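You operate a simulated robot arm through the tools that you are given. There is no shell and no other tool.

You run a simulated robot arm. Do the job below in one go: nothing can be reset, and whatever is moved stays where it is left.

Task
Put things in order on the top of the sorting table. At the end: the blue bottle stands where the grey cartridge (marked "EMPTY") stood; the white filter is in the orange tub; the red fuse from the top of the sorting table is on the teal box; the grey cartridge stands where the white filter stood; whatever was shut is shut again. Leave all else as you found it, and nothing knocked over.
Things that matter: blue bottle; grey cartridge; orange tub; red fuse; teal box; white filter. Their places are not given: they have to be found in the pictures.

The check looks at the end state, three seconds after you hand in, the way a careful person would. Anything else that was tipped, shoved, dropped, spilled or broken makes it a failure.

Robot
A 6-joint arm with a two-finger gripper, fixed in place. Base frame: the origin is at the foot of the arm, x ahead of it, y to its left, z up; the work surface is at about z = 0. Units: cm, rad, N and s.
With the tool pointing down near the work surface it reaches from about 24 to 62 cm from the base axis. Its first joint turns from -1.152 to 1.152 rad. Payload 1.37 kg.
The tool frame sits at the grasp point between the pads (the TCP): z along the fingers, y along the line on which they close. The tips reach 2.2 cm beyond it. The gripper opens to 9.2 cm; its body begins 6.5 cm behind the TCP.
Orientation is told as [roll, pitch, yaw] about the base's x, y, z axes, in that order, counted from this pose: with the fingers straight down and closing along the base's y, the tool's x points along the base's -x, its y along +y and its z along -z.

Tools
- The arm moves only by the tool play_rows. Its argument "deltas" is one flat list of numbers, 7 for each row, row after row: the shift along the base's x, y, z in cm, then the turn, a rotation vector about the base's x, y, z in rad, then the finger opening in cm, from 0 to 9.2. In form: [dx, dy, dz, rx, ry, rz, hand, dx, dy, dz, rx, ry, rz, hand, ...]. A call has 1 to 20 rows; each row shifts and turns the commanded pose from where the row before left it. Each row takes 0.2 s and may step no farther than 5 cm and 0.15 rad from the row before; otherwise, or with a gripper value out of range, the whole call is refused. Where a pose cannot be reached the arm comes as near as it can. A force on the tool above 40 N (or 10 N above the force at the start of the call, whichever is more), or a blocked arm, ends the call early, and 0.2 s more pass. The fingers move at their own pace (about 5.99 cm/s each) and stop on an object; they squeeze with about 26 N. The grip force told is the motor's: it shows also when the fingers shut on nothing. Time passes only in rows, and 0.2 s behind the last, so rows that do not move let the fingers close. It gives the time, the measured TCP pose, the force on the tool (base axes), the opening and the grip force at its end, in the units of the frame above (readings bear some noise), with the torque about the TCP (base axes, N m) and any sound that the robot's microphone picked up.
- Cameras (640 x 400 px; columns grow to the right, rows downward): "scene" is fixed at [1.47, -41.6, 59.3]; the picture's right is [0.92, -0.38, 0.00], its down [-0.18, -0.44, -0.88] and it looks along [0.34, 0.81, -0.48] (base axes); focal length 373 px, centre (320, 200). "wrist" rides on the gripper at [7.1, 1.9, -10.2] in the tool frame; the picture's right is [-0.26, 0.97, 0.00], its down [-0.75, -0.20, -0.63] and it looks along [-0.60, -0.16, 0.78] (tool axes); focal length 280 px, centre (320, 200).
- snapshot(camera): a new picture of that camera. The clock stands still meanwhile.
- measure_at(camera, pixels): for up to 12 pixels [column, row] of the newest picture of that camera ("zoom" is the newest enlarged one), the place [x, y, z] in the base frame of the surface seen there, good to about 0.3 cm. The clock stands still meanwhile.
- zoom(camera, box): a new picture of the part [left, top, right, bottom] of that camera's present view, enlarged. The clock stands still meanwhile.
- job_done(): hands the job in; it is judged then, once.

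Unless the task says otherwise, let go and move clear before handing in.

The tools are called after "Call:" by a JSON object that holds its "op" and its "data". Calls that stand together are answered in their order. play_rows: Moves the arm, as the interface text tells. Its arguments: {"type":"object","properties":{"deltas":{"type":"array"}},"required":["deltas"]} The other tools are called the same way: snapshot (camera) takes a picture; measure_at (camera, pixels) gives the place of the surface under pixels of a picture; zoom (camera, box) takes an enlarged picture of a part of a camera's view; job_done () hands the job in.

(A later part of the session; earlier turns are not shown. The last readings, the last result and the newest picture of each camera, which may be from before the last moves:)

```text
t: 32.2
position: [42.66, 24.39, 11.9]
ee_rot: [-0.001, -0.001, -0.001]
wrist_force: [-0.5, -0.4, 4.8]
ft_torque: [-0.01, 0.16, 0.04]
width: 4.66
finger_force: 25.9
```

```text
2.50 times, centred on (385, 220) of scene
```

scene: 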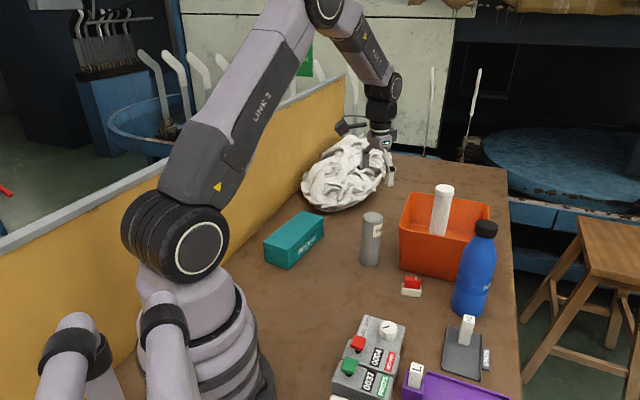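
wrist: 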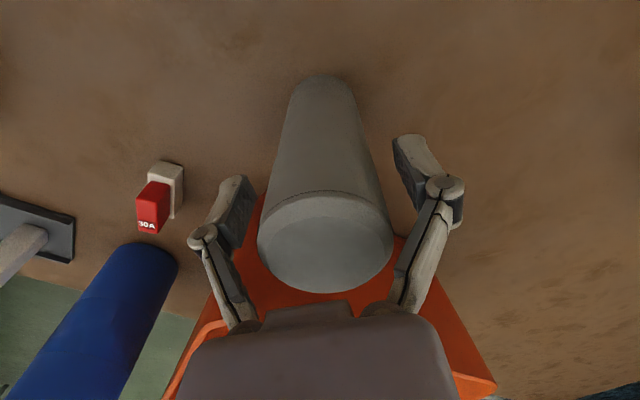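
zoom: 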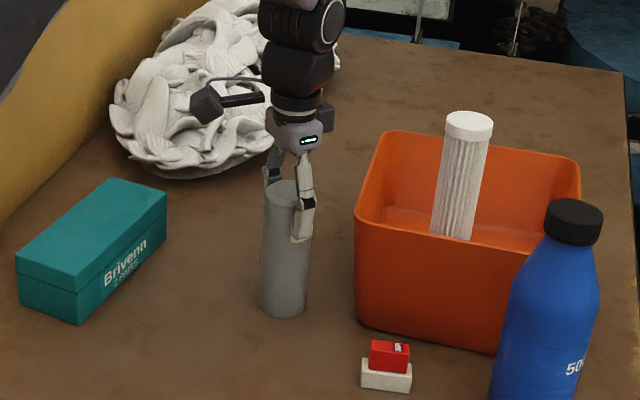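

The 4.66 cm width is the same higher up, so it is the true diameter and the grip is good. I'll record the grey spot as (42.65,24.3) and lift slowly.

Call:
{"op": "play_rows", "data": {"deltas": [0, 0, 0.4, 0, 0, 0, 2.0, 0, 0, 0.8, 0, 0, 0, 2.0, 0, 0, 1.5, 0, 0, 0, 2.0, 0, 0, 0, 0, 0, 0, 2.0]}}

Call:
{"op": "zoom", "data": {"camera": "scene", "box": [320, 140, 450, 300]}}

```text
t: 33.2
position: [42.63, 24.29, 14.53]
ee_rot: [0.0, -0.001, -0.001]
wrist_force: [0.0, -0.2, 0.1]
ft_torque: [0.02, 0.0, -0.03]
width: 4.63
finger_force: 26.0
```

```text
2.50 times, centred on (385, 220) of scene
```

zoom: 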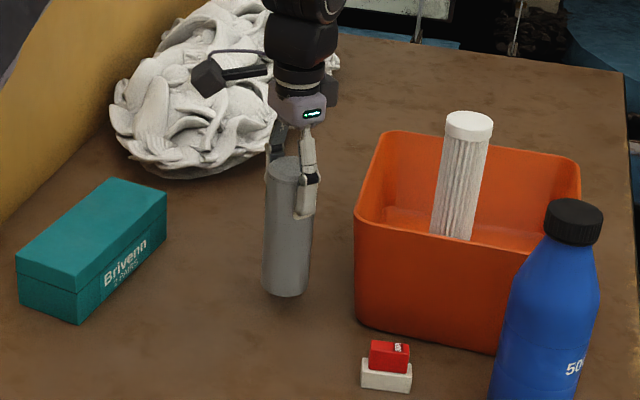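

The cartridge is lifted. I'll raise it further and carry it to the filter's old place at (30.0,11.75).

Call:
{"op": "play_rows", "data": {"deltas": [0, 0, 2.5, 0, 0, 0, 2.0, -0.6, -0.55, 2.5, 0, 0, 0, 2.0, -1.5, -1.5, 0.5, 0, 0, 0, 2.0, -2, -2, 0, 0, 0, 0, 2.0, -2, -2, 0, 0, 0, 0, 2.0, -2, -2, 0, 0, 0, 0, 2.0, -2, -2, 0, 0, 0, 0, 2.0, -1.6, -1.6, 0, 0, 0, 0, 2.0, -0.9, -0.9, 0, 0, 0, 0, 2.0, 0, 0, -2, 0, 0, 0, 2.0, 0, 0, -2, 0, 0, 0, 2.0, 0, 0, 0, 0, 0, 0, 2.0]}}

Call:
{"op": "snapshot", "data": {"camera": "wrist"}}

Call:
{"op": "snapshot", "data": {"camera": "scene"}}

```text
t: 35.8
position: [30.14, 11.66, 16.0]
ee_rot: [0.0, -0.001, 0.0]
wrist_force: [1.1, -0.1, -0.8]
ft_torque: [-0.02, 0.01, 0.01]
width: 4.68
finger_force: 25.9
```

```text
taken
```

wrist: 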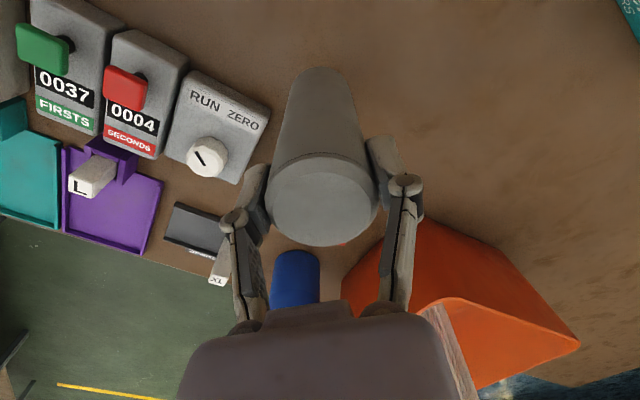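

```text
taken
```

scene: 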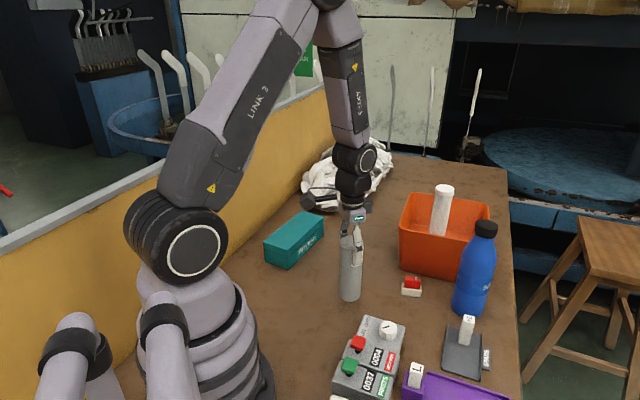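

The cartridge is over the filter's old spot. I'll lower to about 12.4 and then ease down in small steps.

Call:
{"op": "play_rows", "data": {"deltas": [-0.1, 0.1, -1.5, 0, 0, 0, 2.0, 0, 0, -1.3, 0, 0, 0, 2.0, 0, 0, -0.8, 0, 0, 0, 2.0, 0, 0, 0, 0, 0, 0, 2.0]}}

Call:
{"op": "play_rows", "data": {"deltas": [0, 0, -0.15, 0, 0, 0, 2.0, 0, 0, 0, 0, 0, 0, 2.0]}}

Call:
{"op": "play_rows", "data": {"deltas": [0, 0, -0.15, 0, 0, 0, 2.0, 0, 0, 0, 0, 0, 0, 2.0]}}

```text
t: 36.8
position: [30.16, 11.87, 12.41]
ee_rot: [0.0, -0.001, -0.001]
wrist_force: [0.3, -0.3, -0.7]
ft_torque: [-0.01, 0.03, -0.03]
width: 4.64
finger_force: 25.7
```

```text
t: 37.4
position: [30.06, 11.98, 12.2]
ee_rot: [0.0, -0.001, 0.001]
wrist_force: [-0.4, 0.9, 0.6]
ft_torque: [-0.03, 0.0, 0.05]
width: 4.69
finger_force: 26.0
```

```text
t: 38.0
position: [29.99, 11.87, 12.1]
ee_rot: [0.001, -0.003, 0.0]
wrist_force: [-0.3, 0.5, -0.6]
ft_torque: [0.0, 0.01, -0.01]
width: 4.65
finger_force: 25.8
```

Call:
{"op": "play_rows", "data": {"deltas": [0, 0, -0.1, 0, 0, 0, 2.0, 0, 0, 0, 0, 0, 0, 2.0]}}

Call:
{"op": "play_rows", "data": {"deltas": [0, 0, -0.1, 0, 0, 0, 2.0, 0, 0, 0, 0, 0, 0, 2.0]}}

```text
t: 38.6
position: [29.97, 11.85, 12.04]
ee_rot: [0.0, 0.0, 0.001]
wrist_force: [0.4, 0.4, -0.2]
ft_torque: [0.04, 0.02, -0.01]
width: 4.65
finger_force: 26.2
```

```text
t: 39.2
position: [29.97, 11.8, 11.95]
ee_rot: [0.001, 0.0, 0.0]
wrist_force: [-0.4, -0.5, -0.2]
ft_torque: [-0.01, 0.0, 0.04]
width: 4.64
finger_force: 26.2
```

No contact yet at z 11.95, so I'll continue with 0.08 cm steps.

Call:
{"op": "play_rows", "data": {"deltas": [0, 0, -0.08, 0, 0, 0, 2.0, 0, 0, 0, 0, 0, 0, 2.0]}}

Call:
{"op": "play_rows", "data": {"deltas": [0, 0, -0.08, 0, 0, 0, 2.0, 0, 0, 0, 0, 0, 0, 2.0]}}

```text
t: 39.8
position: [30.0, 11.83, 11.85]
ee_rot: [0.001, -0.004, 0.0]
wrist_force: [-0.7, -1.0, 13.4]
ft_torque: [0.16, 0.05, 0.02]
width: 4.69
finger_force: 26.2
```

```text
t: 40.4
position: [29.92, 11.92, 11.67]
ee_rot: [0.001, -0.003, 0.001]
wrist_force: [-0.8, -3.6, 23.9]
ft_torque: [-0.1, -0.07, -0.01]
width: 4.68
finger_force: 26.3
```

Contact is at z≈11.85. I'll relieve the force and open the fingers gently.

Call:
{"op": "play_rows", "data": {"deltas": [0, 0, 0.1, 0, 0, 0, 2.0, 0, 0, 0, 0, 0, 0, 2.0]}}

Call:
{"op": "play_rows", "data": {"deltas": [0, 0, 0, 0, 0, 0, 4.8, 0, 0, 0, 0, 0, 0, 5.2, 0, 0, 0, 0, 0, 0, 5.8, 0, 0, 0, 0, 0, 0, 6.6, 0, 0, 0, 0, 0, 0, 7.4, 0, 0, 0, 0, 0, 0, 7.4]}}

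Call:
{"op": "snapshot", "data": {"camera": "wrist"}}

Call:
{"op": "zoom", "data": {"camera": "scene", "box": [300, 160, 420, 320]}}

```text
t: 41.0
position: [29.92, 11.87, 11.84]
ee_rot: [0.0, 0.0, 0.002]
wrist_force: [0.0, -0.2, 1.4]
ft_torque: [0.05, -0.08, -0.01]
width: 4.69
finger_force: 26.0
```

```text
t: 42.4
position: [30.0, 11.86, 11.92]
ee_rot: [0.0, -0.002, 0.0]
wrist_force: [0.1, -0.5, -0.6]
ft_torque: [-0.04, -0.02, 0.01]
width: 7.42
finger_force: 0.1
```

```text
taken
```

wrist: 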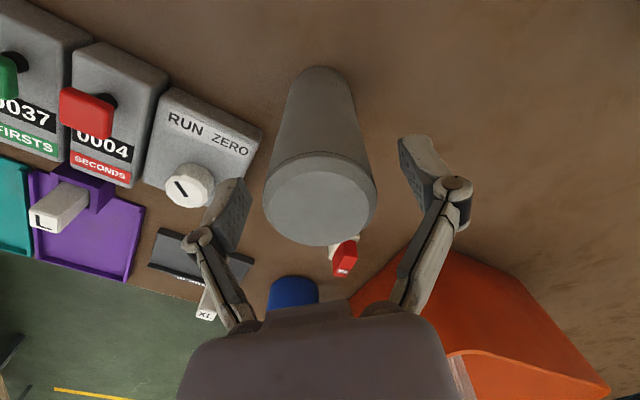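

```text
2.50 times, centred on (360, 240) of scene
```

zoom: 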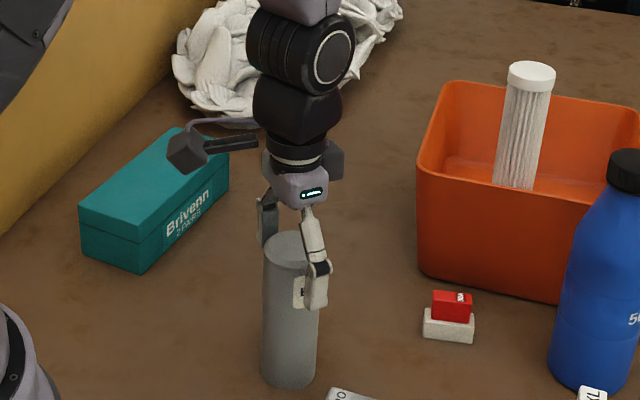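

The grey cartridge stands on the filter's old spot. I'll rise straight up and move over the blue bottle's cap.

Call:
{"op": "play_rows", "data": {"deltas": [0, 0, 1, 0, 0, 0, 7.4, 0, 0, 2.5, 0, 0, 0, 7.4, 0, 0, 4, 0, 0, 0, 8, 0, 0, 4.5, 0, 0, 0, 9.2, 0, 0, 4.5, 0, 0, 0, 9.2, 0, 0, 4.5, 0, 0, 0, 9.2, 3.8, -1.8, 0, 0, 0, 0, 9.2, 3.8, -1.8, 0, 0, 0, 0, 9.2, 3.9, -1.8, 0, 0, 0, 0, 9.2, 3.9, -1.8, 0, 0, 0, 0, 9.2, 3.9, -1.8, 0, 0, 0, 0, 9.2, 3.9, -1.8, 0, 0, 0, 0, 9.2, 0, 0, 0, 0, 0, 0, 9.2]}}

Call:
{"op": "snapshot", "data": {"camera": "wrist"}}

Call:
{"op": "snapshot", "data": {"camera": "scene"}}

```text
t: 45.2
position: [52.97, 0.99, 32.92]
ee_rot: [0.0, -0.001, 0.0]
wrist_force: [0.2, -0.6, 0.7]
ft_torque: [-0.02, 0.02, 0.04]
width: 9.19
finger_force: 0.0
```

```text
taken
```

wrist: 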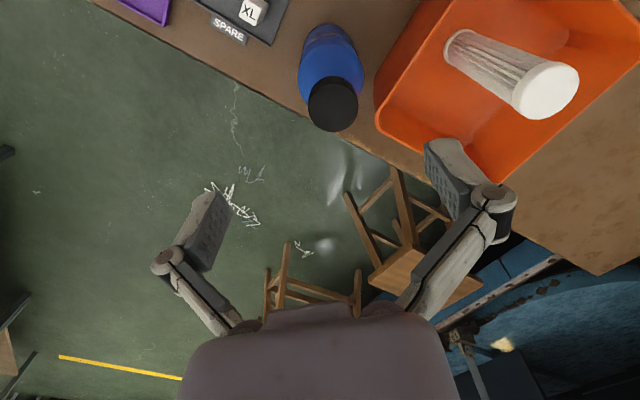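

```text
taken
```

scene: 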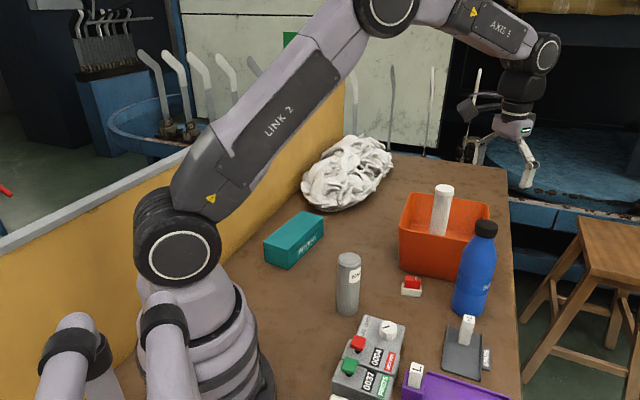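

The grey cartridge stands correctly at (347,283). I'll measure the bottle cap at about (333,103) in the wrist view.

Call:
{"op": "measure_at", "data": {"camera": "wrist", "pixels": [[333, 104], [308, 104], [357, 104], [333, 80], [333, 129], [330, 60], [305, 65], [360, 65], [327, 28], [320, 90]]}}

Call:
{"op": "zoom", "data": {"camera": "wrist", "box": [270, 10, 400, 140]}}

Call:
{"op": "zoom", "data": {"camera": "scene", "box": [430, 200, 520, 330]}}

```text
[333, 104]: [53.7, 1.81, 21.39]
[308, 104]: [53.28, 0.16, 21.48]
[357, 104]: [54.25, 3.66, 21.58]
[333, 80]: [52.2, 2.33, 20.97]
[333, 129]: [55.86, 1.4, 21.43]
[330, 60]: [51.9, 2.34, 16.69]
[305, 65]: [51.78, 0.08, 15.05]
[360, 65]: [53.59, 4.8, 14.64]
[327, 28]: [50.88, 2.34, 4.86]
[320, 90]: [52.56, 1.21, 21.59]
```

```text
3.08 times, centred on (335, 75) of wrist
```

zoom: 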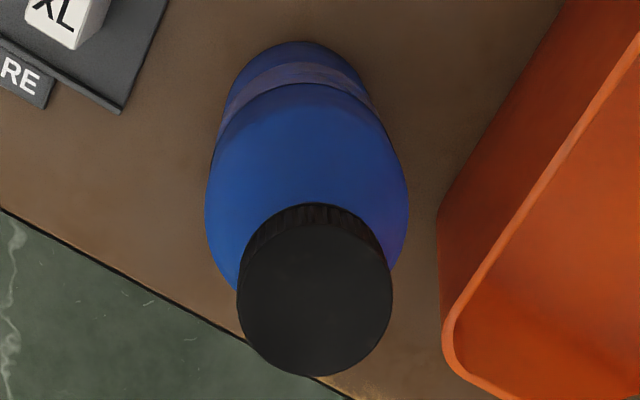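

```text
3.08 times, centred on (475, 265) of scene
```

zoom: 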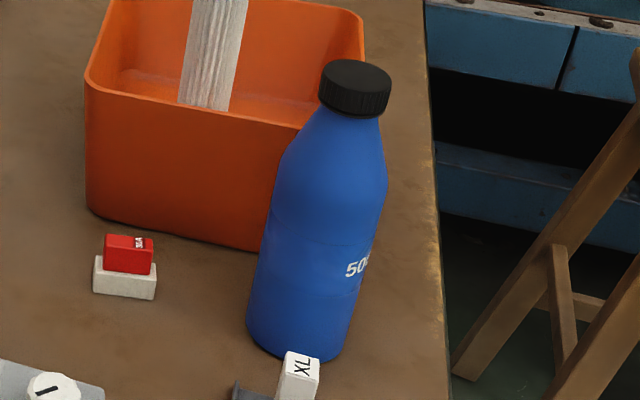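

The wrist view puts the cap centre at about (53.8,1.8), diameter about 3.8, spanning z 18.9–21.5. I'll centre over it and lower to just above it to verify.

Call:
{"op": "play_rows", "data": {"deltas": [0.85, 0.8, -2.5, 0, 0, 0, 7.0, 0, 0, -3, 0, 0, 0, 7.0, 0, 0, -2, 0, 0, 0, 7.0, 0, 0, 0, 0, 0, 0, 7.0]}}

Call:
{"op": "snapshot", "data": {"camera": "wrist"}}

Call:
{"op": "snapshot", "data": {"camera": "scene"}}

```text
t: 46.2
position: [54.05, 1.7, 25.33]
ee_rot: [-0.001, -0.004, -0.001]
wrist_force: [0.1, 0.6, 0.5]
ft_torque: [0.02, 0.04, 0.0]
width: 7.0
finger_force: 0.0
```

```text
taken
```

wrist: 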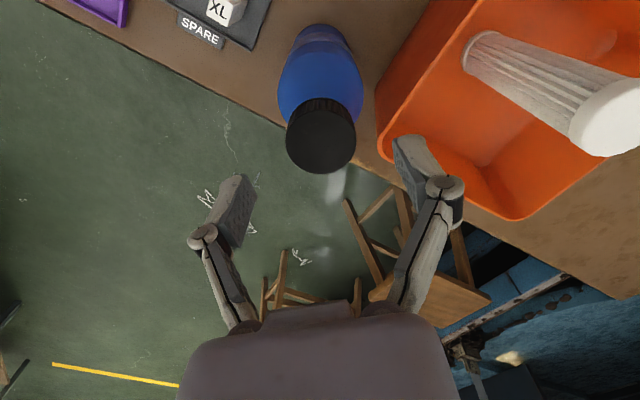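

```text
taken
```

scene: 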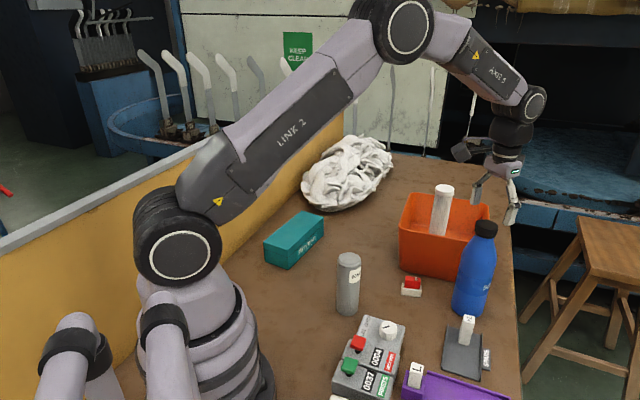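

The cap is centred at (320,140), as expected for the tool axis. Descending to z≈20.1 and closing on the cap.

Call:
{"op": "play_rows", "data": {"deltas": [0, 0, -2, 0, 0, 0, 7.0, 0, 0, -2, 0, 0, 0, 7.0, 0, 0, -1.2, 0, 0, 0, 7.0, 0, 0, 0, 0, 0, 0, 7.0]}}

Call:
{"op": "snapshot", "data": {"camera": "wrist"}}

Call:
{"op": "zoom", "data": {"camera": "scene", "box": [430, 140, 540, 330]}}

```text
t: 47.2
position: [54.13, 1.77, 20.13]
ee_rot: [0.0, 0.0, -0.001]
wrist_force: [0.1, -0.2, 1.1]
ft_torque: [0.02, 0.0, 0.0]
width: 7.0
finger_force: 0.1
```

```text
taken
```

wrist: 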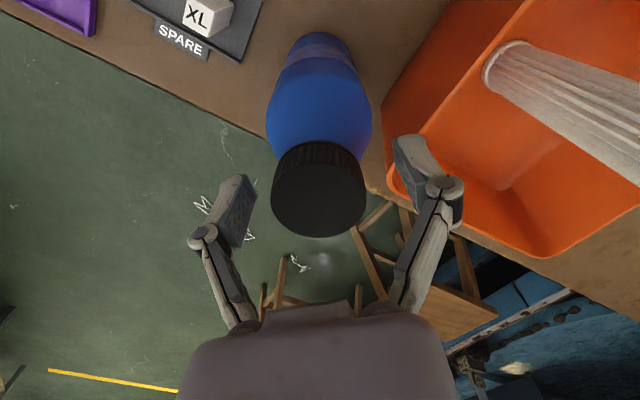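

```text
2.11 times, centred on (485, 235) of scene
```

zoom: 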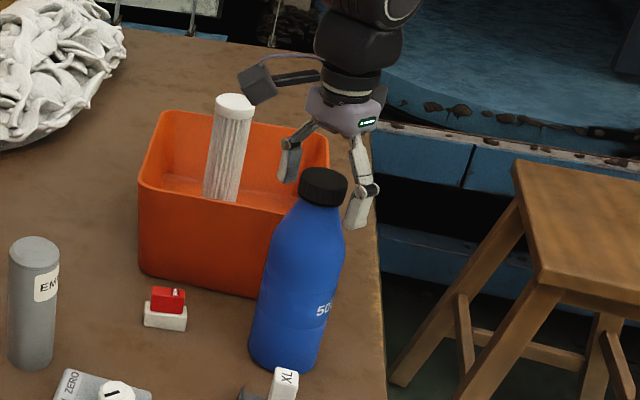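

The fingers straddle the cap and the TCP projects onto it in the scene view. Closing gently.

Call:
{"op": "play_rows", "data": {"deltas": [0, 0, 0, 0, 0, 0, 6.0, 0, 0, 0, 0, 0, 0, 5.2, 0, 0, 0, 0, 0, 0, 4.6, 0, 0, 0, 0, 0, 0, 4.2, 0, 0, 0, 0, 0, 0, 3.6, 0, 0, 0, 0, 0, 0, 2.6, 0, 0, 0, 0, 0, 0, 1.5, 0, 0, 0, 0, 0, 0, 1.5]}}

Call:
{"op": "snapshot", "data": {"camera": "wrist"}}

Call:
{"op": "zoom", "data": {"camera": "scene", "box": [430, 140, 540, 330]}}

```text
t: 49.0
position: [54.11, 1.85, 20.18]
ee_rot: [0.001, -0.002, -0.001]
wrist_force: [-0.6, -1.9, 2.0]
ft_torque: [-0.04, 0.05, 0.01]
width: 3.81
finger_force: 26.0
```

```text
taken
```

wrist: 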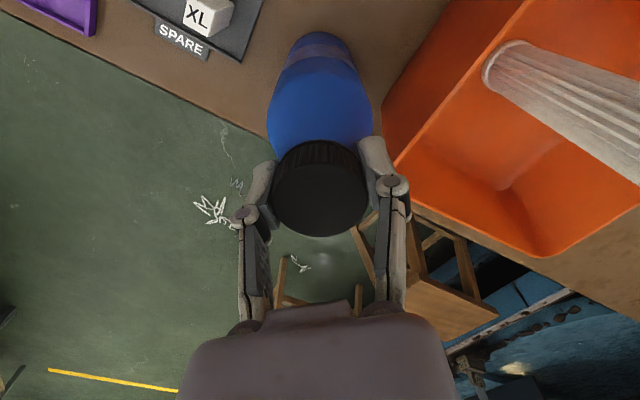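

```text
2.11 times, centred on (485, 235) of scene
```

zoom: 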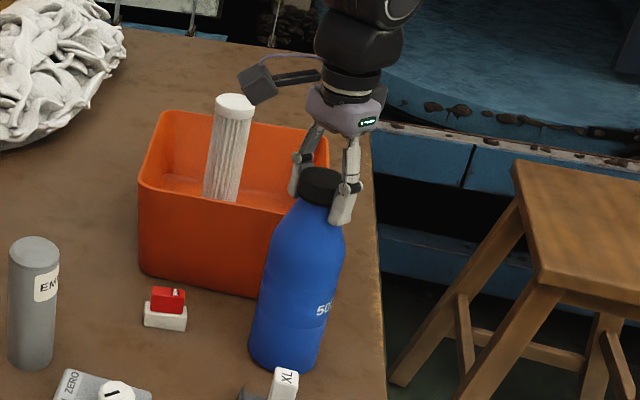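

The cap is gripped at 3.81 cm. I'll lift slowly and check that the whole bottle comes up.

Call:
{"op": "play_rows", "data": {"deltas": [0, 0, 0.3, 0, 0, 0, 1.5, 0, 0, 0.5, 0, 0, 0, 1.5, 0, 0, 0.8, 0, 0, 0, 1.5, 0, 0, 1.0, 0, 0, 0, 1.5, 0, 0, 0, 0, 0, 0, 1.5, 0, 0, 0, 0, 0, 0, 1.5]}}

Call:
{"op": "snapshot", "data": {"camera": "wrist"}}

Call:
{"op": "zoom", "data": {"camera": "scene", "box": [430, 140, 540, 330]}}

```text
t: 50.4
position: [54.07, 1.66, 22.67]
ee_rot: [0.002, -0.001, 0.0]
wrist_force: [-0.1, 0.4, -3.7]
ft_torque: [0.0, 0.01, 0.03]
width: 3.81
finger_force: 26.4
```

```text
taken
```

wrist: 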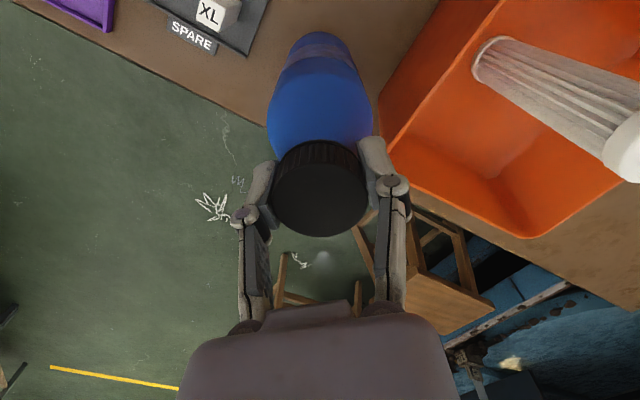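

```text
2.11 times, centred on (485, 235) of scene
```

zoom: 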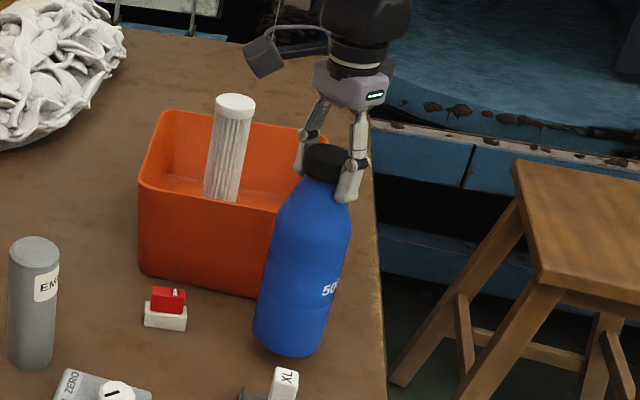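

The whole bottle is lifted, with a reading of about 4 N. I'll raise it until its bottom clears the tub rim, then swing inboard around the tub corner toward (42.65,24.3).

Call:
{"op": "play_rows", "data": {"deltas": [0, 0, 1.2, 0, 0, 0, 1.5, 0, 0, 2.0, 0, 0, 0, 1.5, 0, 0, 2.2, 0, 0, 0, 1.5, 0, 0, 2.2, 0, 0, 0, 1.5, 0, 0, 2.2, 0, 0, 0, 1.5, 0, 0, 1.6, 0, 0, 0, 1.5, 0, 0, 0.8, 0, 0, 0, 1.5, 0, 0, 0, 0, 0, 0, 1.5]}}

Call:
{"op": "play_rows", "data": {"deltas": [-0.7, 0.3, 0, 0, 0, 0, 1.5, -1.4, 0.7, 0, 0, 0, 0, 1.5, -1.8, 0.9, 0, 0, 0, 0, 1.5, -1.8, 0.9, 0, 0, 0, 0, 1.5, -1.7, 1.1, 0, 0, 0, 0, 1.5, -1.6, 1.4, 0, 0, 0, 0, 1.5, -1.4, 1.6, 0, 0, 0, 0, 1.5, -1.1, 1.8, 0, 0, 0, 0, 1.5, -0.9, 2.0, 0, 0, 0, 0, 1.5, -0.5, 2.0, 0, 0, 0, 0, 1.5, -0.1, 2.0, 0, 0, 0, 0, 1.5, 0.2, 2.0, 0, 0, 0, 0, 1.5, 0.4, 2.0, 0, 0, 0, 0, 1.5, 0.4, 1.8, 0, 0, 0, 0, 1.5, 0.4, 1.2, 0, 0, 0, 0, 1.5, 0.2, 0.8, 0, 0, 0, 0, 1.5, 0, 0, 0, 0, 0, 0, 1.5]}}

Call:
{"op": "snapshot", "data": {"camera": "wrist"}}

Call:
{"op": "snapshot", "data": {"camera": "scene"}}

```text
t: 52.2
position: [54.19, 1.77, 35.02]
ee_rot: [0.0, -0.002, -0.001]
wrist_force: [0.3, 0.5, -5.3]
ft_torque: [-0.01, -0.01, 0.0]
width: 3.78
finger_force: 25.8
```

```text
t: 55.8
position: [42.72, 24.53, 35.07]
ee_rot: [0.001, -0.002, 0.0]
wrist_force: [0.0, 0.5, -3.9]
ft_torque: [-0.02, -0.03, -0.05]
width: 3.81
finger_force: 26.1
```

```text
taken
```

wrist: 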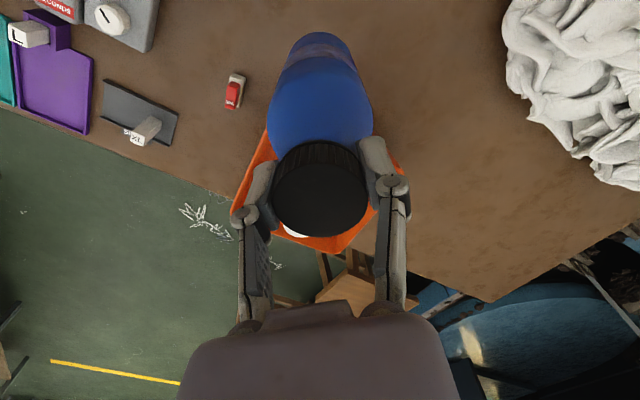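

```text
taken
```

scene: 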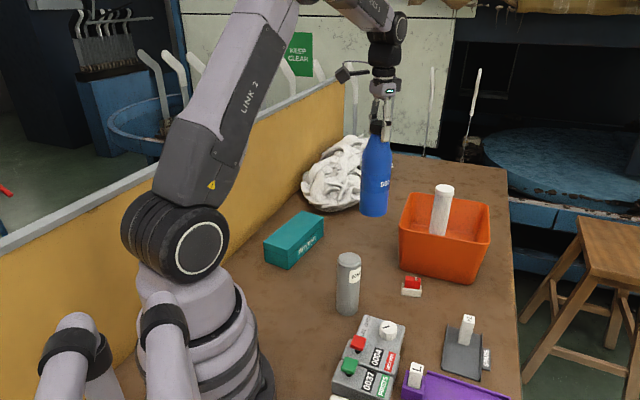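

The bottle hangs over the grey's old place. I'll check how close the white pile and the tub corner are before lowering.

Call:
{"op": "measure_at", "data": {"camera": "scene", "pixels": [[330, 208], [350, 203], [345, 190], [402, 262], [400, 250], [374, 212], [374, 160]]}}

Call:
{"op": "measure_at", "data": {"camera": "wrist", "pixels": [[520, 80], [505, 40], [560, 130], [320, 35], [280, 60], [360, 60]]}}

```text
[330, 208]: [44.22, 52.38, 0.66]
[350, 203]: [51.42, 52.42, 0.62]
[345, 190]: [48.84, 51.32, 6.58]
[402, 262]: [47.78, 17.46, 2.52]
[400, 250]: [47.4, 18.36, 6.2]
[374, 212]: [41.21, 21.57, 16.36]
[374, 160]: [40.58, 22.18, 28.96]
```

```text
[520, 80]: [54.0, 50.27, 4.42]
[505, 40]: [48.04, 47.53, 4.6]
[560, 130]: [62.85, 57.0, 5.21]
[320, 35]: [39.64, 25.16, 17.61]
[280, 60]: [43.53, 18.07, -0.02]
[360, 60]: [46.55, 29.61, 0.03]
```

There is plenty of clearance. I'll lower the bottle to about 1 cm above the table.

Call:
{"op": "play_rows", "data": {"deltas": [0, -0.2, -1.2, 0, 0, 0, 1.5, 0, 0, -2.2, 0, 0, 0, 1.5, 0, 0, -2.4, 0, 0, 0, 1.5, 0, 0, -2.4, 0, 0, 0, 1.5, 0, 0, -2.4, 0, 0, 0, 1.5, 0, 0, -2.0, 0, 0, 0, 1.5, 0, 0, -1.0, 0, 0, 0, 1.5, 0, 0, -0.4, 0, 0, 0, 1.5, 0, 0, 0, 0, 0, 0, 1.5]}}

Call:
{"op": "snapshot", "data": {"camera": "wrist"}}

Call:
{"op": "zoom", "data": {"camera": "scene", "box": [320, 120, 450, 300]}}

```text
t: 57.8
position: [42.71, 24.08, 21.1]
ee_rot: [0.0, -0.004, 0.0]
wrist_force: [0.0, -0.5, -4.3]
ft_torque: [0.0, 0.03, 0.0]
width: 3.78
finger_force: 26.2
```

```text
taken
```

wrist: 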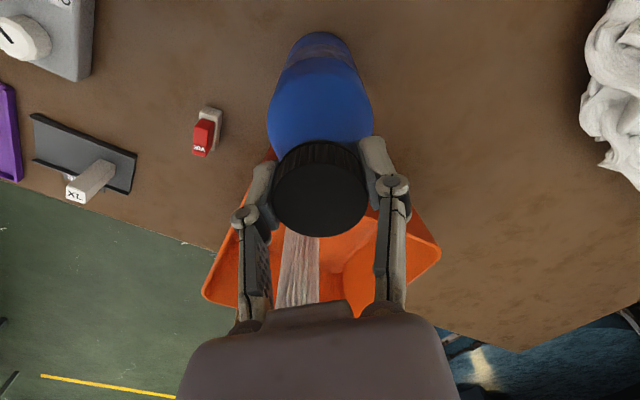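

```text
2.22 times, centred on (385, 210) of scene
```

zoom: 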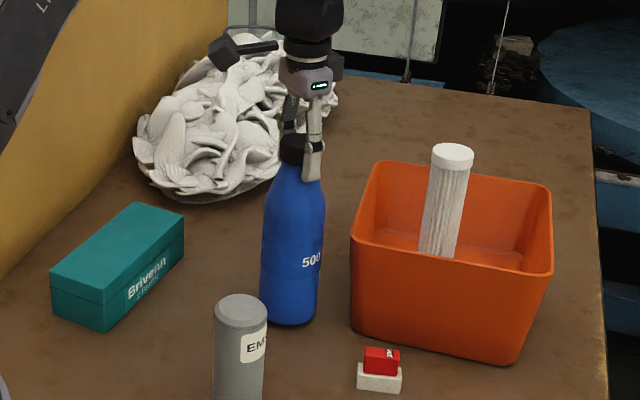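

The bottle is about 1 cm above the table and hangs straight. I'll ease down to contact.

Call:
{"op": "play_rows", "data": {"deltas": [0, 0, -0.3, 0, 0, 0, 1.5, 0, 0, -0.3, 0, 0, 0, 1.5, 0, 0, 0, 0, 0, 0, 1.5]}}

Call:
{"op": "play_rows", "data": {"deltas": [0, 0, -0.15, 0, 0, 0, 1.5, 0, 0, 0, 0, 0, 0, 1.5]}}

Call:
{"op": "play_rows", "data": {"deltas": [0, 0, -0.1, 0, 0, 0, 1.5, 0, 0, 0, 0, 0, 0, 1.5]}}

```text
t: 58.6
position: [42.75, 24.23, 20.33]
ee_rot: [-0.002, -0.003, -0.003]
wrist_force: [0.5, 0.1, -4.7]
ft_torque: [0.01, 0.01, 0.04]
width: 3.81
finger_force: 25.8
```

```text
t: 59.2
position: [42.44, 23.98, 20.3]
ee_rot: [0.0, -0.001, 0.001]
wrist_force: [0.3, -0.3, -3.8]
ft_torque: [0.04, 0.02, -0.03]
width: 3.79
finger_force: 26.2
```

```text
t: 59.8
position: [42.62, 24.1, 20.19]
ee_rot: [0.002, -0.002, 0.002]
wrist_force: [-4.4, -1.8, 14.2]
ft_torque: [-0.15, 0.53, 0.0]
width: 3.84
finger_force: 26.2
```

The bottle touched down at z≈20.2 with 14 N. I'll relieve slightly and open slowly.

Call:
{"op": "play_rows", "data": {"deltas": [0, 0, 0.06, 0, 0, 0, 1.5, 0, 0, 0, 0, 0, 0, 1.5]}}

Call:
{"op": "play_rows", "data": {"deltas": [0, 0, 0, 0, 0, 0, 3.9, 0, 0, 0, 0, 0, 0, 4.2, 0, 0, 0, 0, 0, 0, 4.8, 0, 0, 0, 0, 0, 0, 5.6, 0, 0, 0, 0, 0, 0, 6.6, 0, 0, 0, 0, 0, 0, 7.0, 0, 0, 0, 0, 0, 0, 7.0]}}

Call:
{"op": "snapshot", "data": {"camera": "wrist"}}

Call:
{"op": "zoom", "data": {"camera": "scene", "box": [320, 120, 450, 300]}}

```text
t: 60.4
position: [42.77, 24.17, 20.14]
ee_rot: [0.002, -0.004, 0.0]
wrist_force: [-3.3, -1.0, 12.2]
ft_torque: [0.08, 0.12, 0.01]
width: 3.8
finger_force: 26.0
```

```text
t: 62.0
position: [42.68, 24.23, 20.19]
ee_rot: [0.0, -0.002, 0.002]
wrist_force: [-0.7, 0.4, 0.4]
ft_torque: [-0.02, -0.04, 0.02]
width: 7.0
finger_force: 0.0
```

```text
taken
```

wrist: 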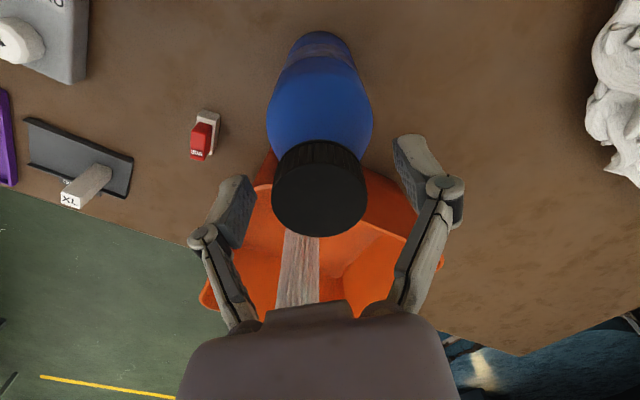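

```text
2.22 times, centred on (385, 210) of scene
```

zoom: 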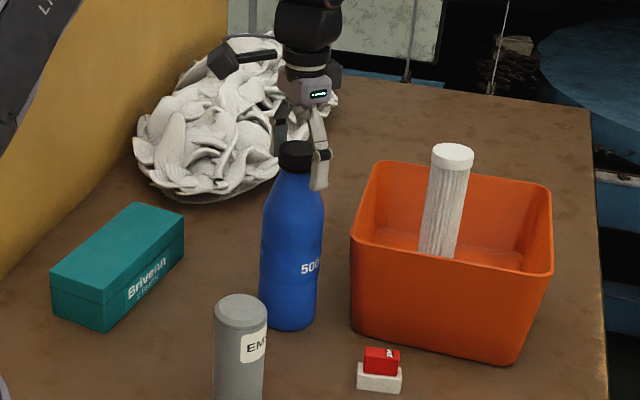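

The bottle stands on the grey's old spot. I'll rise clear, move over the fuse, and turn the tool about +0.83 rad so the fingers line up with the fuse's long axis, away from the tub.

Call:
{"op": "play_rows", "data": {"deltas": [0, 0, 1, 0, 0, 0, 7.0, 0, 0, 2.5, 0, 0, 0, 7.0, 0, 0, 3.5, 0, 0, 0, 7.0, 0, 0, 4, 0, 0, 0, 7.0, 0, 0, 3, 0, 0, 0, 7.0, 0.5, -3.3, 0, 0, 0, 0.14, 7.0, 0.5, -3.3, 0, 0, 0, 0.14, 7.0, 0.5, -3.3, 0, 0, 0, 0.14, 7.0, 0.5, -3.3, -1, 0, 0, 0.14, 7.0, 0, 0, -3.5, 0, 0, 0.14, 7.0, 0, 0, -3.5, 0, 0, 0.13, 7.0, 0, 0, -3, 0, 0, 0, 7.0, 0, 0, 0, 0, 0, 0, 7.0]}}

Call:
{"op": "snapshot", "data": {"camera": "wrist"}}

Call:
{"op": "snapshot", "data": {"camera": "scene"}}

```text
t: 64.8
position: [44.52, 10.88, 23.14]
ee_rot: [0.001, -0.003, 0.829]
wrist_force: [0.6, -0.4, -0.1]
ft_torque: [-0.01, 0.0, -0.03]
width: 6.99
finger_force: 0.0
```

```text
taken
```

wrist: 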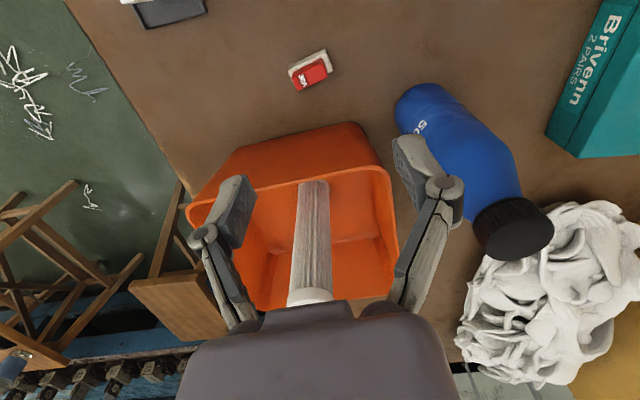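

```text
taken
```

scene: 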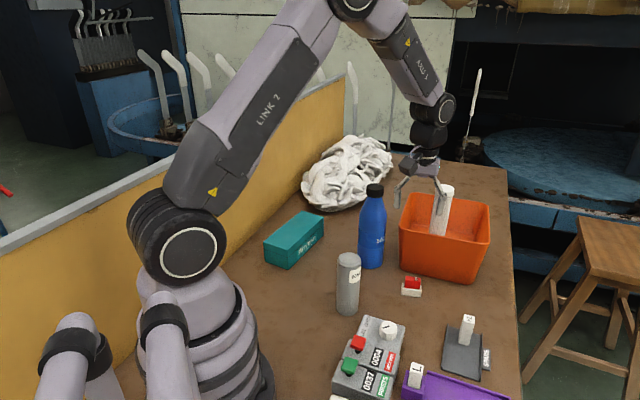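

The fuse is now at about (310,70) in the wrist view. I'll zoom in and measure its corners.

Call:
{"op": "zoom", "data": {"camera": "wrist", "box": [270, 35, 350, 105]}}

Call:
{"op": "zoom", "data": {"camera": "scene", "box": [390, 265, 432, 305]}}

```text
5.71 times, centred on (310, 70) of wrist
```

zoom: 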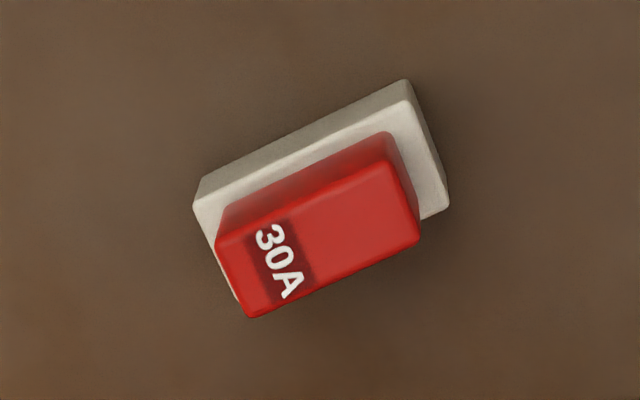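

```text
10.00 times, centred on (411, 285) of scene
```

zoom: 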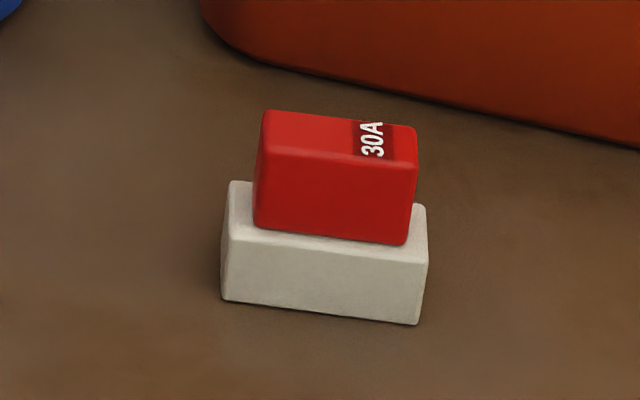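

I'll measure corner points of the red body and white base in both views.

Call:
{"op": "measure_at", "data": {"camera": "zoom", "pixels": [[270, 118], [405, 132], [268, 215], [400, 232], [240, 192], [420, 212], [230, 290], [410, 315], [335, 180], [325, 280]]}}

Call:
{"op": "measure_at", "data": {"camera": "wrist", "pixels": [[293.5, 77], [297.8, 89], [326.5, 76.5], [322.5, 65], [310, 77], [289.5, 72], [324.5, 54.5], [331, 70], [327, 62]]}}

```text
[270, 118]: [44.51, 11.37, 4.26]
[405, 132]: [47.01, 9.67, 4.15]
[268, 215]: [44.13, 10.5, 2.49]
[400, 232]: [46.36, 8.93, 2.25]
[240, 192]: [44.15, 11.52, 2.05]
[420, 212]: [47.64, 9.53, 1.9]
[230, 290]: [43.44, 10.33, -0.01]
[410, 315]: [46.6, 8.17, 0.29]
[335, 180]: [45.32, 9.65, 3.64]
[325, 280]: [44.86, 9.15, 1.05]
```

```text
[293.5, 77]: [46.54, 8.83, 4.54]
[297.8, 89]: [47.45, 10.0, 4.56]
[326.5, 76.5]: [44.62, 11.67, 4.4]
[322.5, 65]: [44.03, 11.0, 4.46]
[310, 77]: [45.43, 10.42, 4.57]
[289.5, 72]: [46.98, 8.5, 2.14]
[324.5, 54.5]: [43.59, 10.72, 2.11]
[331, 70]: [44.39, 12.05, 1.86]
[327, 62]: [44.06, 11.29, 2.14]
```

The red body is centred at about (45.45,10.4), z 2.0–4.5, about 3.4 cm long, with its long axis at about 2.55 rad, so I need 0.15 rad more yaw. I'll centre and descend to z≈9 to verify.

Call:
{"op": "play_rows", "data": {"deltas": [0.95, -0.48, -2, 0, 0, 0.14, 7.0, 0, 0, -3, 0, 0, 0, 7.0, 0, 0, -3.5, 0, 0, 0, 7.0, 0, 0, -3.5, 0, 0, 0, 7.0, 0, 0, -2, 0, 0, 0, 7.0, 0, 0, 0, 0, 0, 0, 7.0]}}

Call:
{"op": "snapshot", "data": {"camera": "wrist"}}

Call:
{"op": "snapshot", "data": {"camera": "scene"}}

```text
t: 66.2
position: [45.44, 10.43, 9.09]
ee_rot: [0.001, -0.002, 0.97]
wrist_force: [0.3, 0.9, -0.5]
ft_torque: [0.04, -0.01, -0.03]
width: 6.99
finger_force: 0.0
```

```text
taken
```

wrist: 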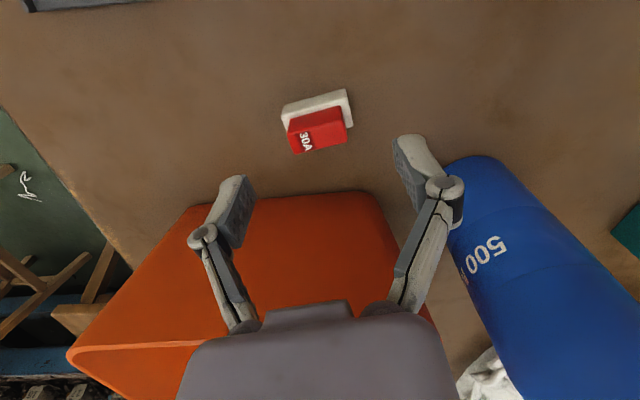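

```text
taken
```

scene: 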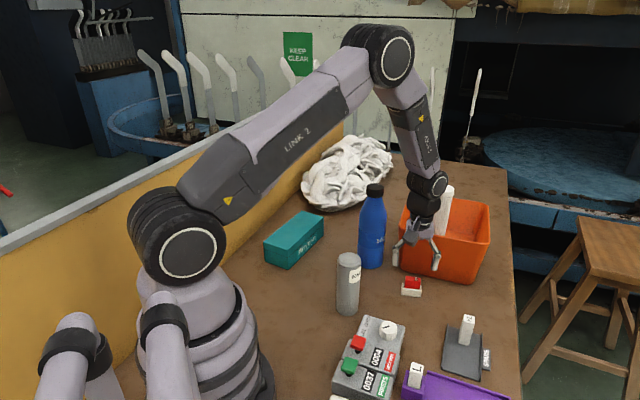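

The fuse is at about (318,130) between the fingers. I'll zoom in to check its alignment before descending.

Call:
{"op": "zoom", "data": {"camera": "wrist", "box": [200, 70, 440, 220]}}

Call:
{"op": "measure_at", "data": {"camera": "wrist", "pixels": [[290, 133], [296, 152], [346, 123], [345, 140], [319, 137], [345, 93], [352, 125], [284, 108], [380, 200], [470, 170]]}}

```text
2.67 times, centred on (320, 145) of wrist
```

zoom: 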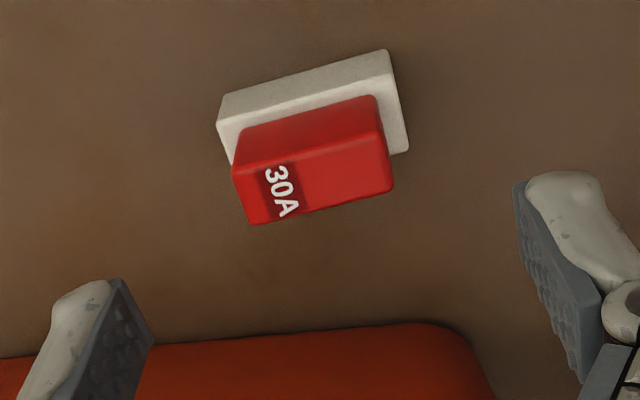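

```text
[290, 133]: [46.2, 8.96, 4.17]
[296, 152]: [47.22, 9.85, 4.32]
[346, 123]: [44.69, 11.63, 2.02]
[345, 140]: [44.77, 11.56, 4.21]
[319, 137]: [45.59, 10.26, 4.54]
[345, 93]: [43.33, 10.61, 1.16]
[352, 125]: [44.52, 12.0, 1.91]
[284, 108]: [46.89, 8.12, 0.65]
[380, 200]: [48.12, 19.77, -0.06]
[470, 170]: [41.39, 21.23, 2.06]
```

The red body is centred at (318,137) and parallel to the closing direction. I'll descend to z≈4.6, which keeps the tips above the white base, and look again.

Call:
{"op": "play_rows", "data": {"deltas": [0, 0, -2, 0, 0, 0, 6.0, 0, 0, -1.5, 0, 0, 0, 6.0, 0, 0, -0.95, 0, 0, 0, 6.0, 0, 0, 0, 0, 0, 0, 6.0]}}

Call:
{"op": "snapshot", "data": {"camera": "wrist"}}

Call:
{"op": "zoom", "data": {"camera": "scene", "box": [360, 220, 450, 310]}}

```text
t: 67.2
position: [45.48, 10.37, 4.56]
ee_rot: [0.0, -0.002, 0.97]
wrist_force: [0.6, 0.7, -0.7]
ft_torque: [0.02, -0.03, 0.01]
width: 5.98
finger_force: 0.0
```

```text
taken
```

wrist: 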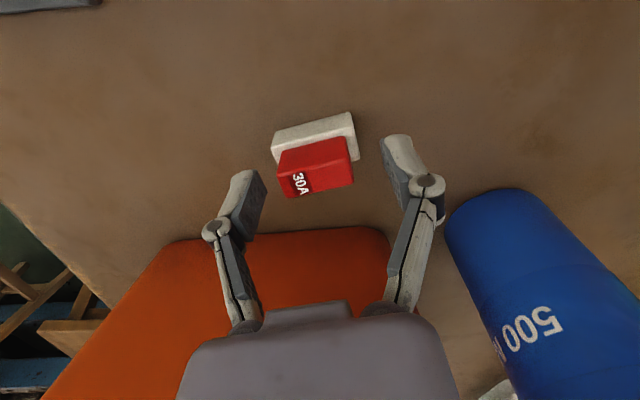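

```text
4.44 times, centred on (405, 265) of scene
```

zoom: 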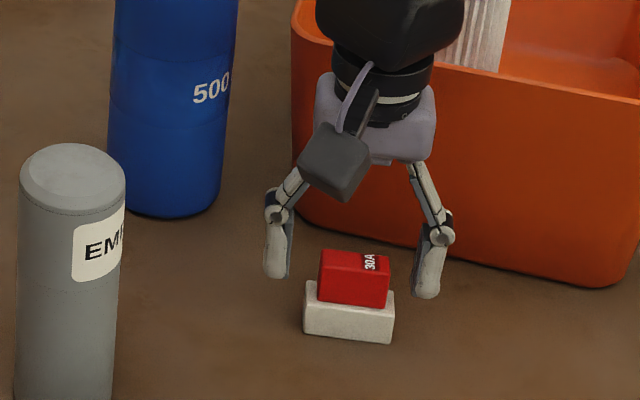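

The tips sit on both sides of the red body. I'll zoom in the wrist view to check the sideways centring.

Call:
{"op": "zoom", "data": {"camera": "wrist", "box": [200, 100, 440, 250]}}

```text
2.67 times, centred on (320, 175) of wrist
```

zoom: 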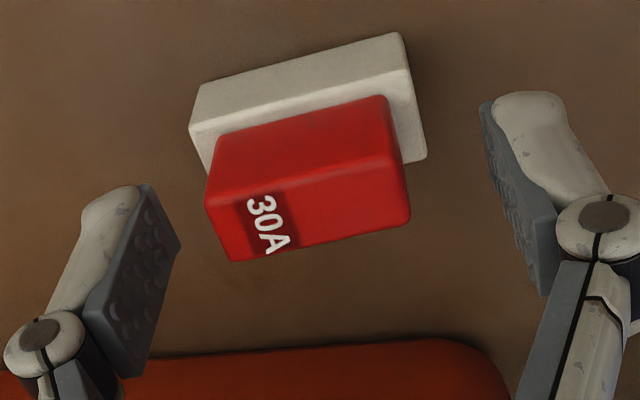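

The red top is about 3 px left and 5 px above the grip centre. I'll shift about 0.27 cm in −y and close gently on its ends.

Call:
{"op": "play_rows", "data": {"deltas": [-0.03, -0.27, 0, 0, 0, 0, 5.2, 0, 0, 0, 0, 0, 0, 4.6, 0, 0, 0, 0, 0, 0, 4.2, 0, 0, 0, 0, 0, 0, 3.9, 0, 0, 0, 0, 0, 0, 3.6, 0, 0, 0, 0, 0, 0, 3.3, 0, 0, 0, 0, 0, 0, 3.0, 0, 0, 0, 0, 0, 0, 2.5, 0, 0, 0, 0, 0, 0, 2.0, 0, 0, 0, 0, 0, 0, 2.0]}}

Call:
{"op": "zoom", "data": {"camera": "wrist", "box": [200, 100, 440, 250]}}

Call:
{"op": "zoom", "data": {"camera": "scene", "box": [360, 220, 450, 310]}}

```text
t: 69.4
position: [45.38, 10.08, 4.81]
ee_rot: [0.0, -0.001, 0.97]
wrist_force: [-0.6, 0.2, 3.0]
ft_torque: [0.0, 0.05, 0.0]
width: 3.3
finger_force: 26.0
```

```text
2.67 times, centred on (320, 175) of wrist
```

zoom: 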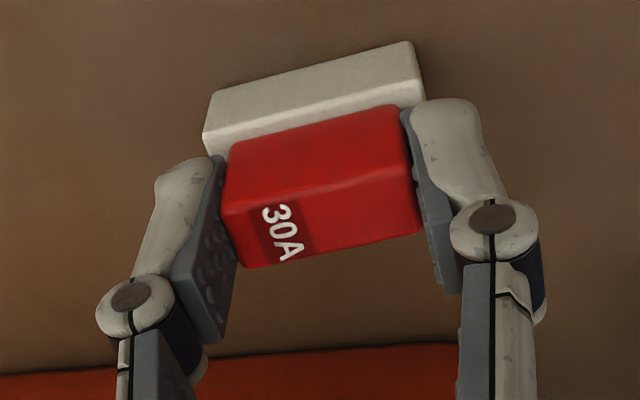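

```text
4.44 times, centred on (405, 265) of scene
```

zoom: 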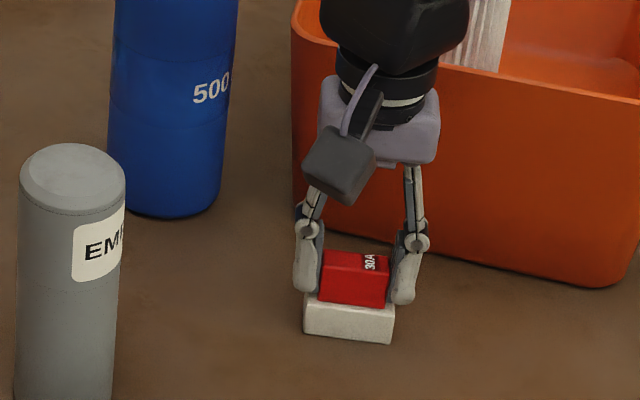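

The red body is gripped at 3.30 cm. I'll lift slowly and see whether the white base comes along or stays.

Call:
{"op": "play_rows", "data": {"deltas": [0, 0, 0.2, 0, 0, 0, 2.0, 0, 0, 0.3, 0, 0, 0, 2.0, 0, 0, 0.4, 0, 0, 0, 2.0, 0, 0, 0.6, 0, 0, 0, 2.0, 0, 0, 0, 0, 0, 0, 2.0]}}

Call:
{"op": "zoom", "data": {"camera": "wrist", "box": [200, 100, 440, 250]}}

Call:
{"op": "zoom", "data": {"camera": "scene", "box": [360, 220, 450, 310]}}

```text
t: 70.6
position: [45.58, 10.13, 6.14]
ee_rot: [0.0, -0.003, 0.97]
wrist_force: [0.5, -0.3, -1.3]
ft_torque: [0.01, -0.04, 0.0]
width: 3.31
finger_force: 25.9
```

```text
2.67 times, centred on (320, 175) of wrist
```

zoom: 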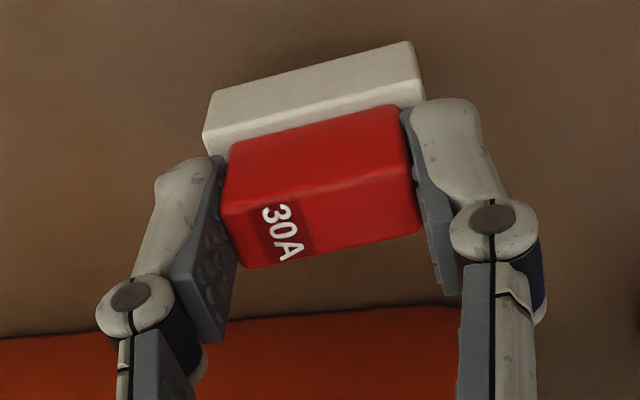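

```text
4.44 times, centred on (405, 265) of scene
```

zoom: 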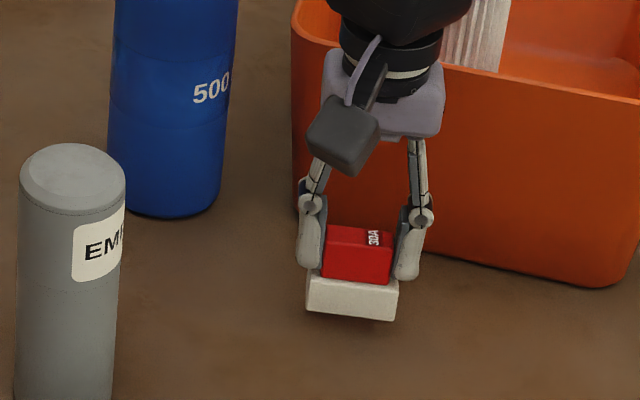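

The white base lifts together with the red body, so it is one piece. I'll raise it high, and check the yellow partition's place near the teal box before carrying the fuse there.

Call:
{"op": "play_rows", "data": {"deltas": [0, 0, 2, 0, 0, 0, 2.0, 0, 0, 3, 0, 0, 0, 2.0, 0, 0, 4, 0, 0, 0, 2.0, 0, 0, 4, 0, 0, 0, 2.0, 0, 0, 4, 0, 0, 0, 2.0, 0, 0, 4, 0, 0, 0, 2.0, 0, 0, 3, 0, 0, 0, 2.0, 0, 0, 2, 0, 0, 0, 2.0, 0, 0, 0, 0, 0, 0, 2.0]}}

Call:
{"op": "snapshot", "data": {"camera": "scene"}}

Call:
{"op": "measure_at", "data": {"camera": "scene", "pixels": [[300, 107], [300, 180], [250, 130], [250, 225], [338, 85], [338, 150], [240, 260], [225, 215]]}}

```text
t: 72.6
position: [45.63, 10.24, 32.23]
ee_rot: [0.0, -0.001, 0.971]
wrist_force: [0.2, 0.3, -0.6]
ft_torque: [0.01, -0.01, 0.0]
width: 3.3
finger_force: 26.5
```

```text
taken
```

scene: 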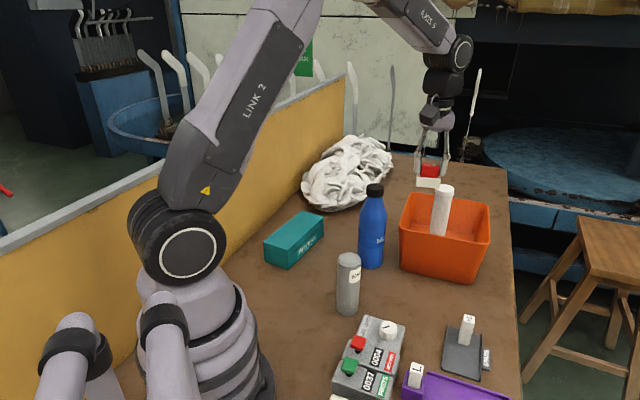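

```text
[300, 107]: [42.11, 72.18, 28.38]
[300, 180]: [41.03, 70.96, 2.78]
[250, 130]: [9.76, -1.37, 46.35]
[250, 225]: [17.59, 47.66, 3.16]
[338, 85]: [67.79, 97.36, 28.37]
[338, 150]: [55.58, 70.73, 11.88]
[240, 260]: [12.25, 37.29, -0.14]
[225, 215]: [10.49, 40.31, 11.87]
```

The partition is about 15 cm beyond the box and 28 cm high, so there is room. I'll carry the fuse over the teal box at z≈32, turning back 0.33 rad so it sits square across the lid.

Call:
{"op": "play_rows", "data": {"deltas": [-0.8, 1.1, 0, 0, 0, 0, 2.0, -1.5, 2.2, 0, 0, 0, -0.03, 2.0, -1.8, 2.6, 0, 0, 0, -0.04, 2.0, -1.8, 2.6, 0, 0, 0, -0.04, 2.0, -1.8, 2.6, 0, 0, 0, -0.04, 2.0, -1.8, 2.6, 0, 0, 0, -0.04, 2.0, -1.8, 2.6, 0, 0, 0, -0.04, 2.0, -1.8, 2.6, 0, 0, 0, -0.04, 2.0, -1.8, 2.6, 0, 0, 0, -0.03, 2.0, -1.6, 2.3, 0, 0, 0, -0.03, 2.0, -1.1, 1.6, 0, 0, 0, 0, 2.0, -0.6, 0.9, 0, 0, 0, 0, 2.0, 0, 0, -2, 0, 0, 0, 2.0, 0, 0, -3, 0, 0, 0, 2.0, 0, 0, -3, 0, 0, 0, 2.0, 0, 0, 0, 0, 0, 0, 2.0]}}

Call:
{"op": "snapshot", "data": {"camera": "wrist"}}

Call:
{"op": "snapshot", "data": {"camera": "scene"}}

```text
t: 76.0
position: [27.39, 36.35, 24.06]
ee_rot: [0.0, -0.002, 0.641]
wrist_force: [0.3, -0.1, -0.8]
ft_torque: [0.02, 0.0, -0.02]
width: 3.32
finger_force: 26.4
```

```text
taken
```

wrist: 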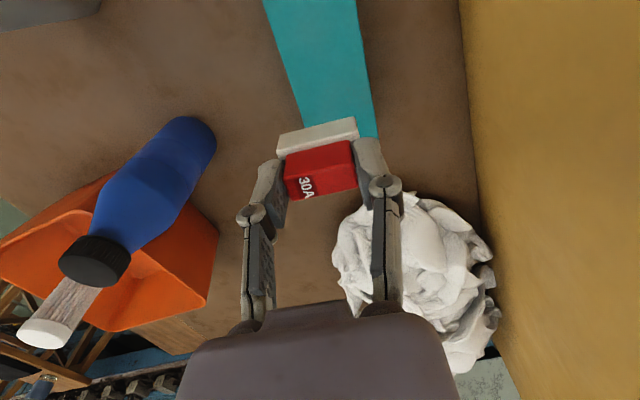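

```text
taken
```

scene: 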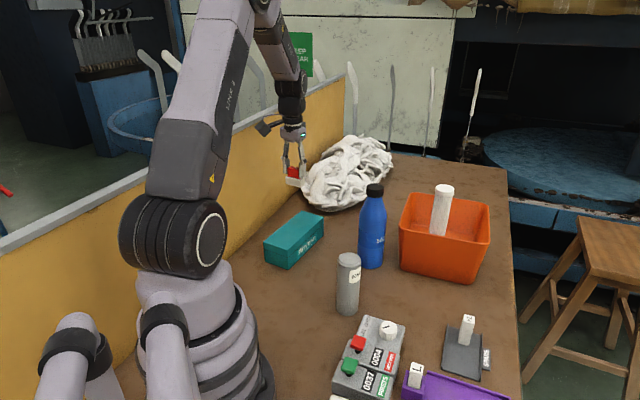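

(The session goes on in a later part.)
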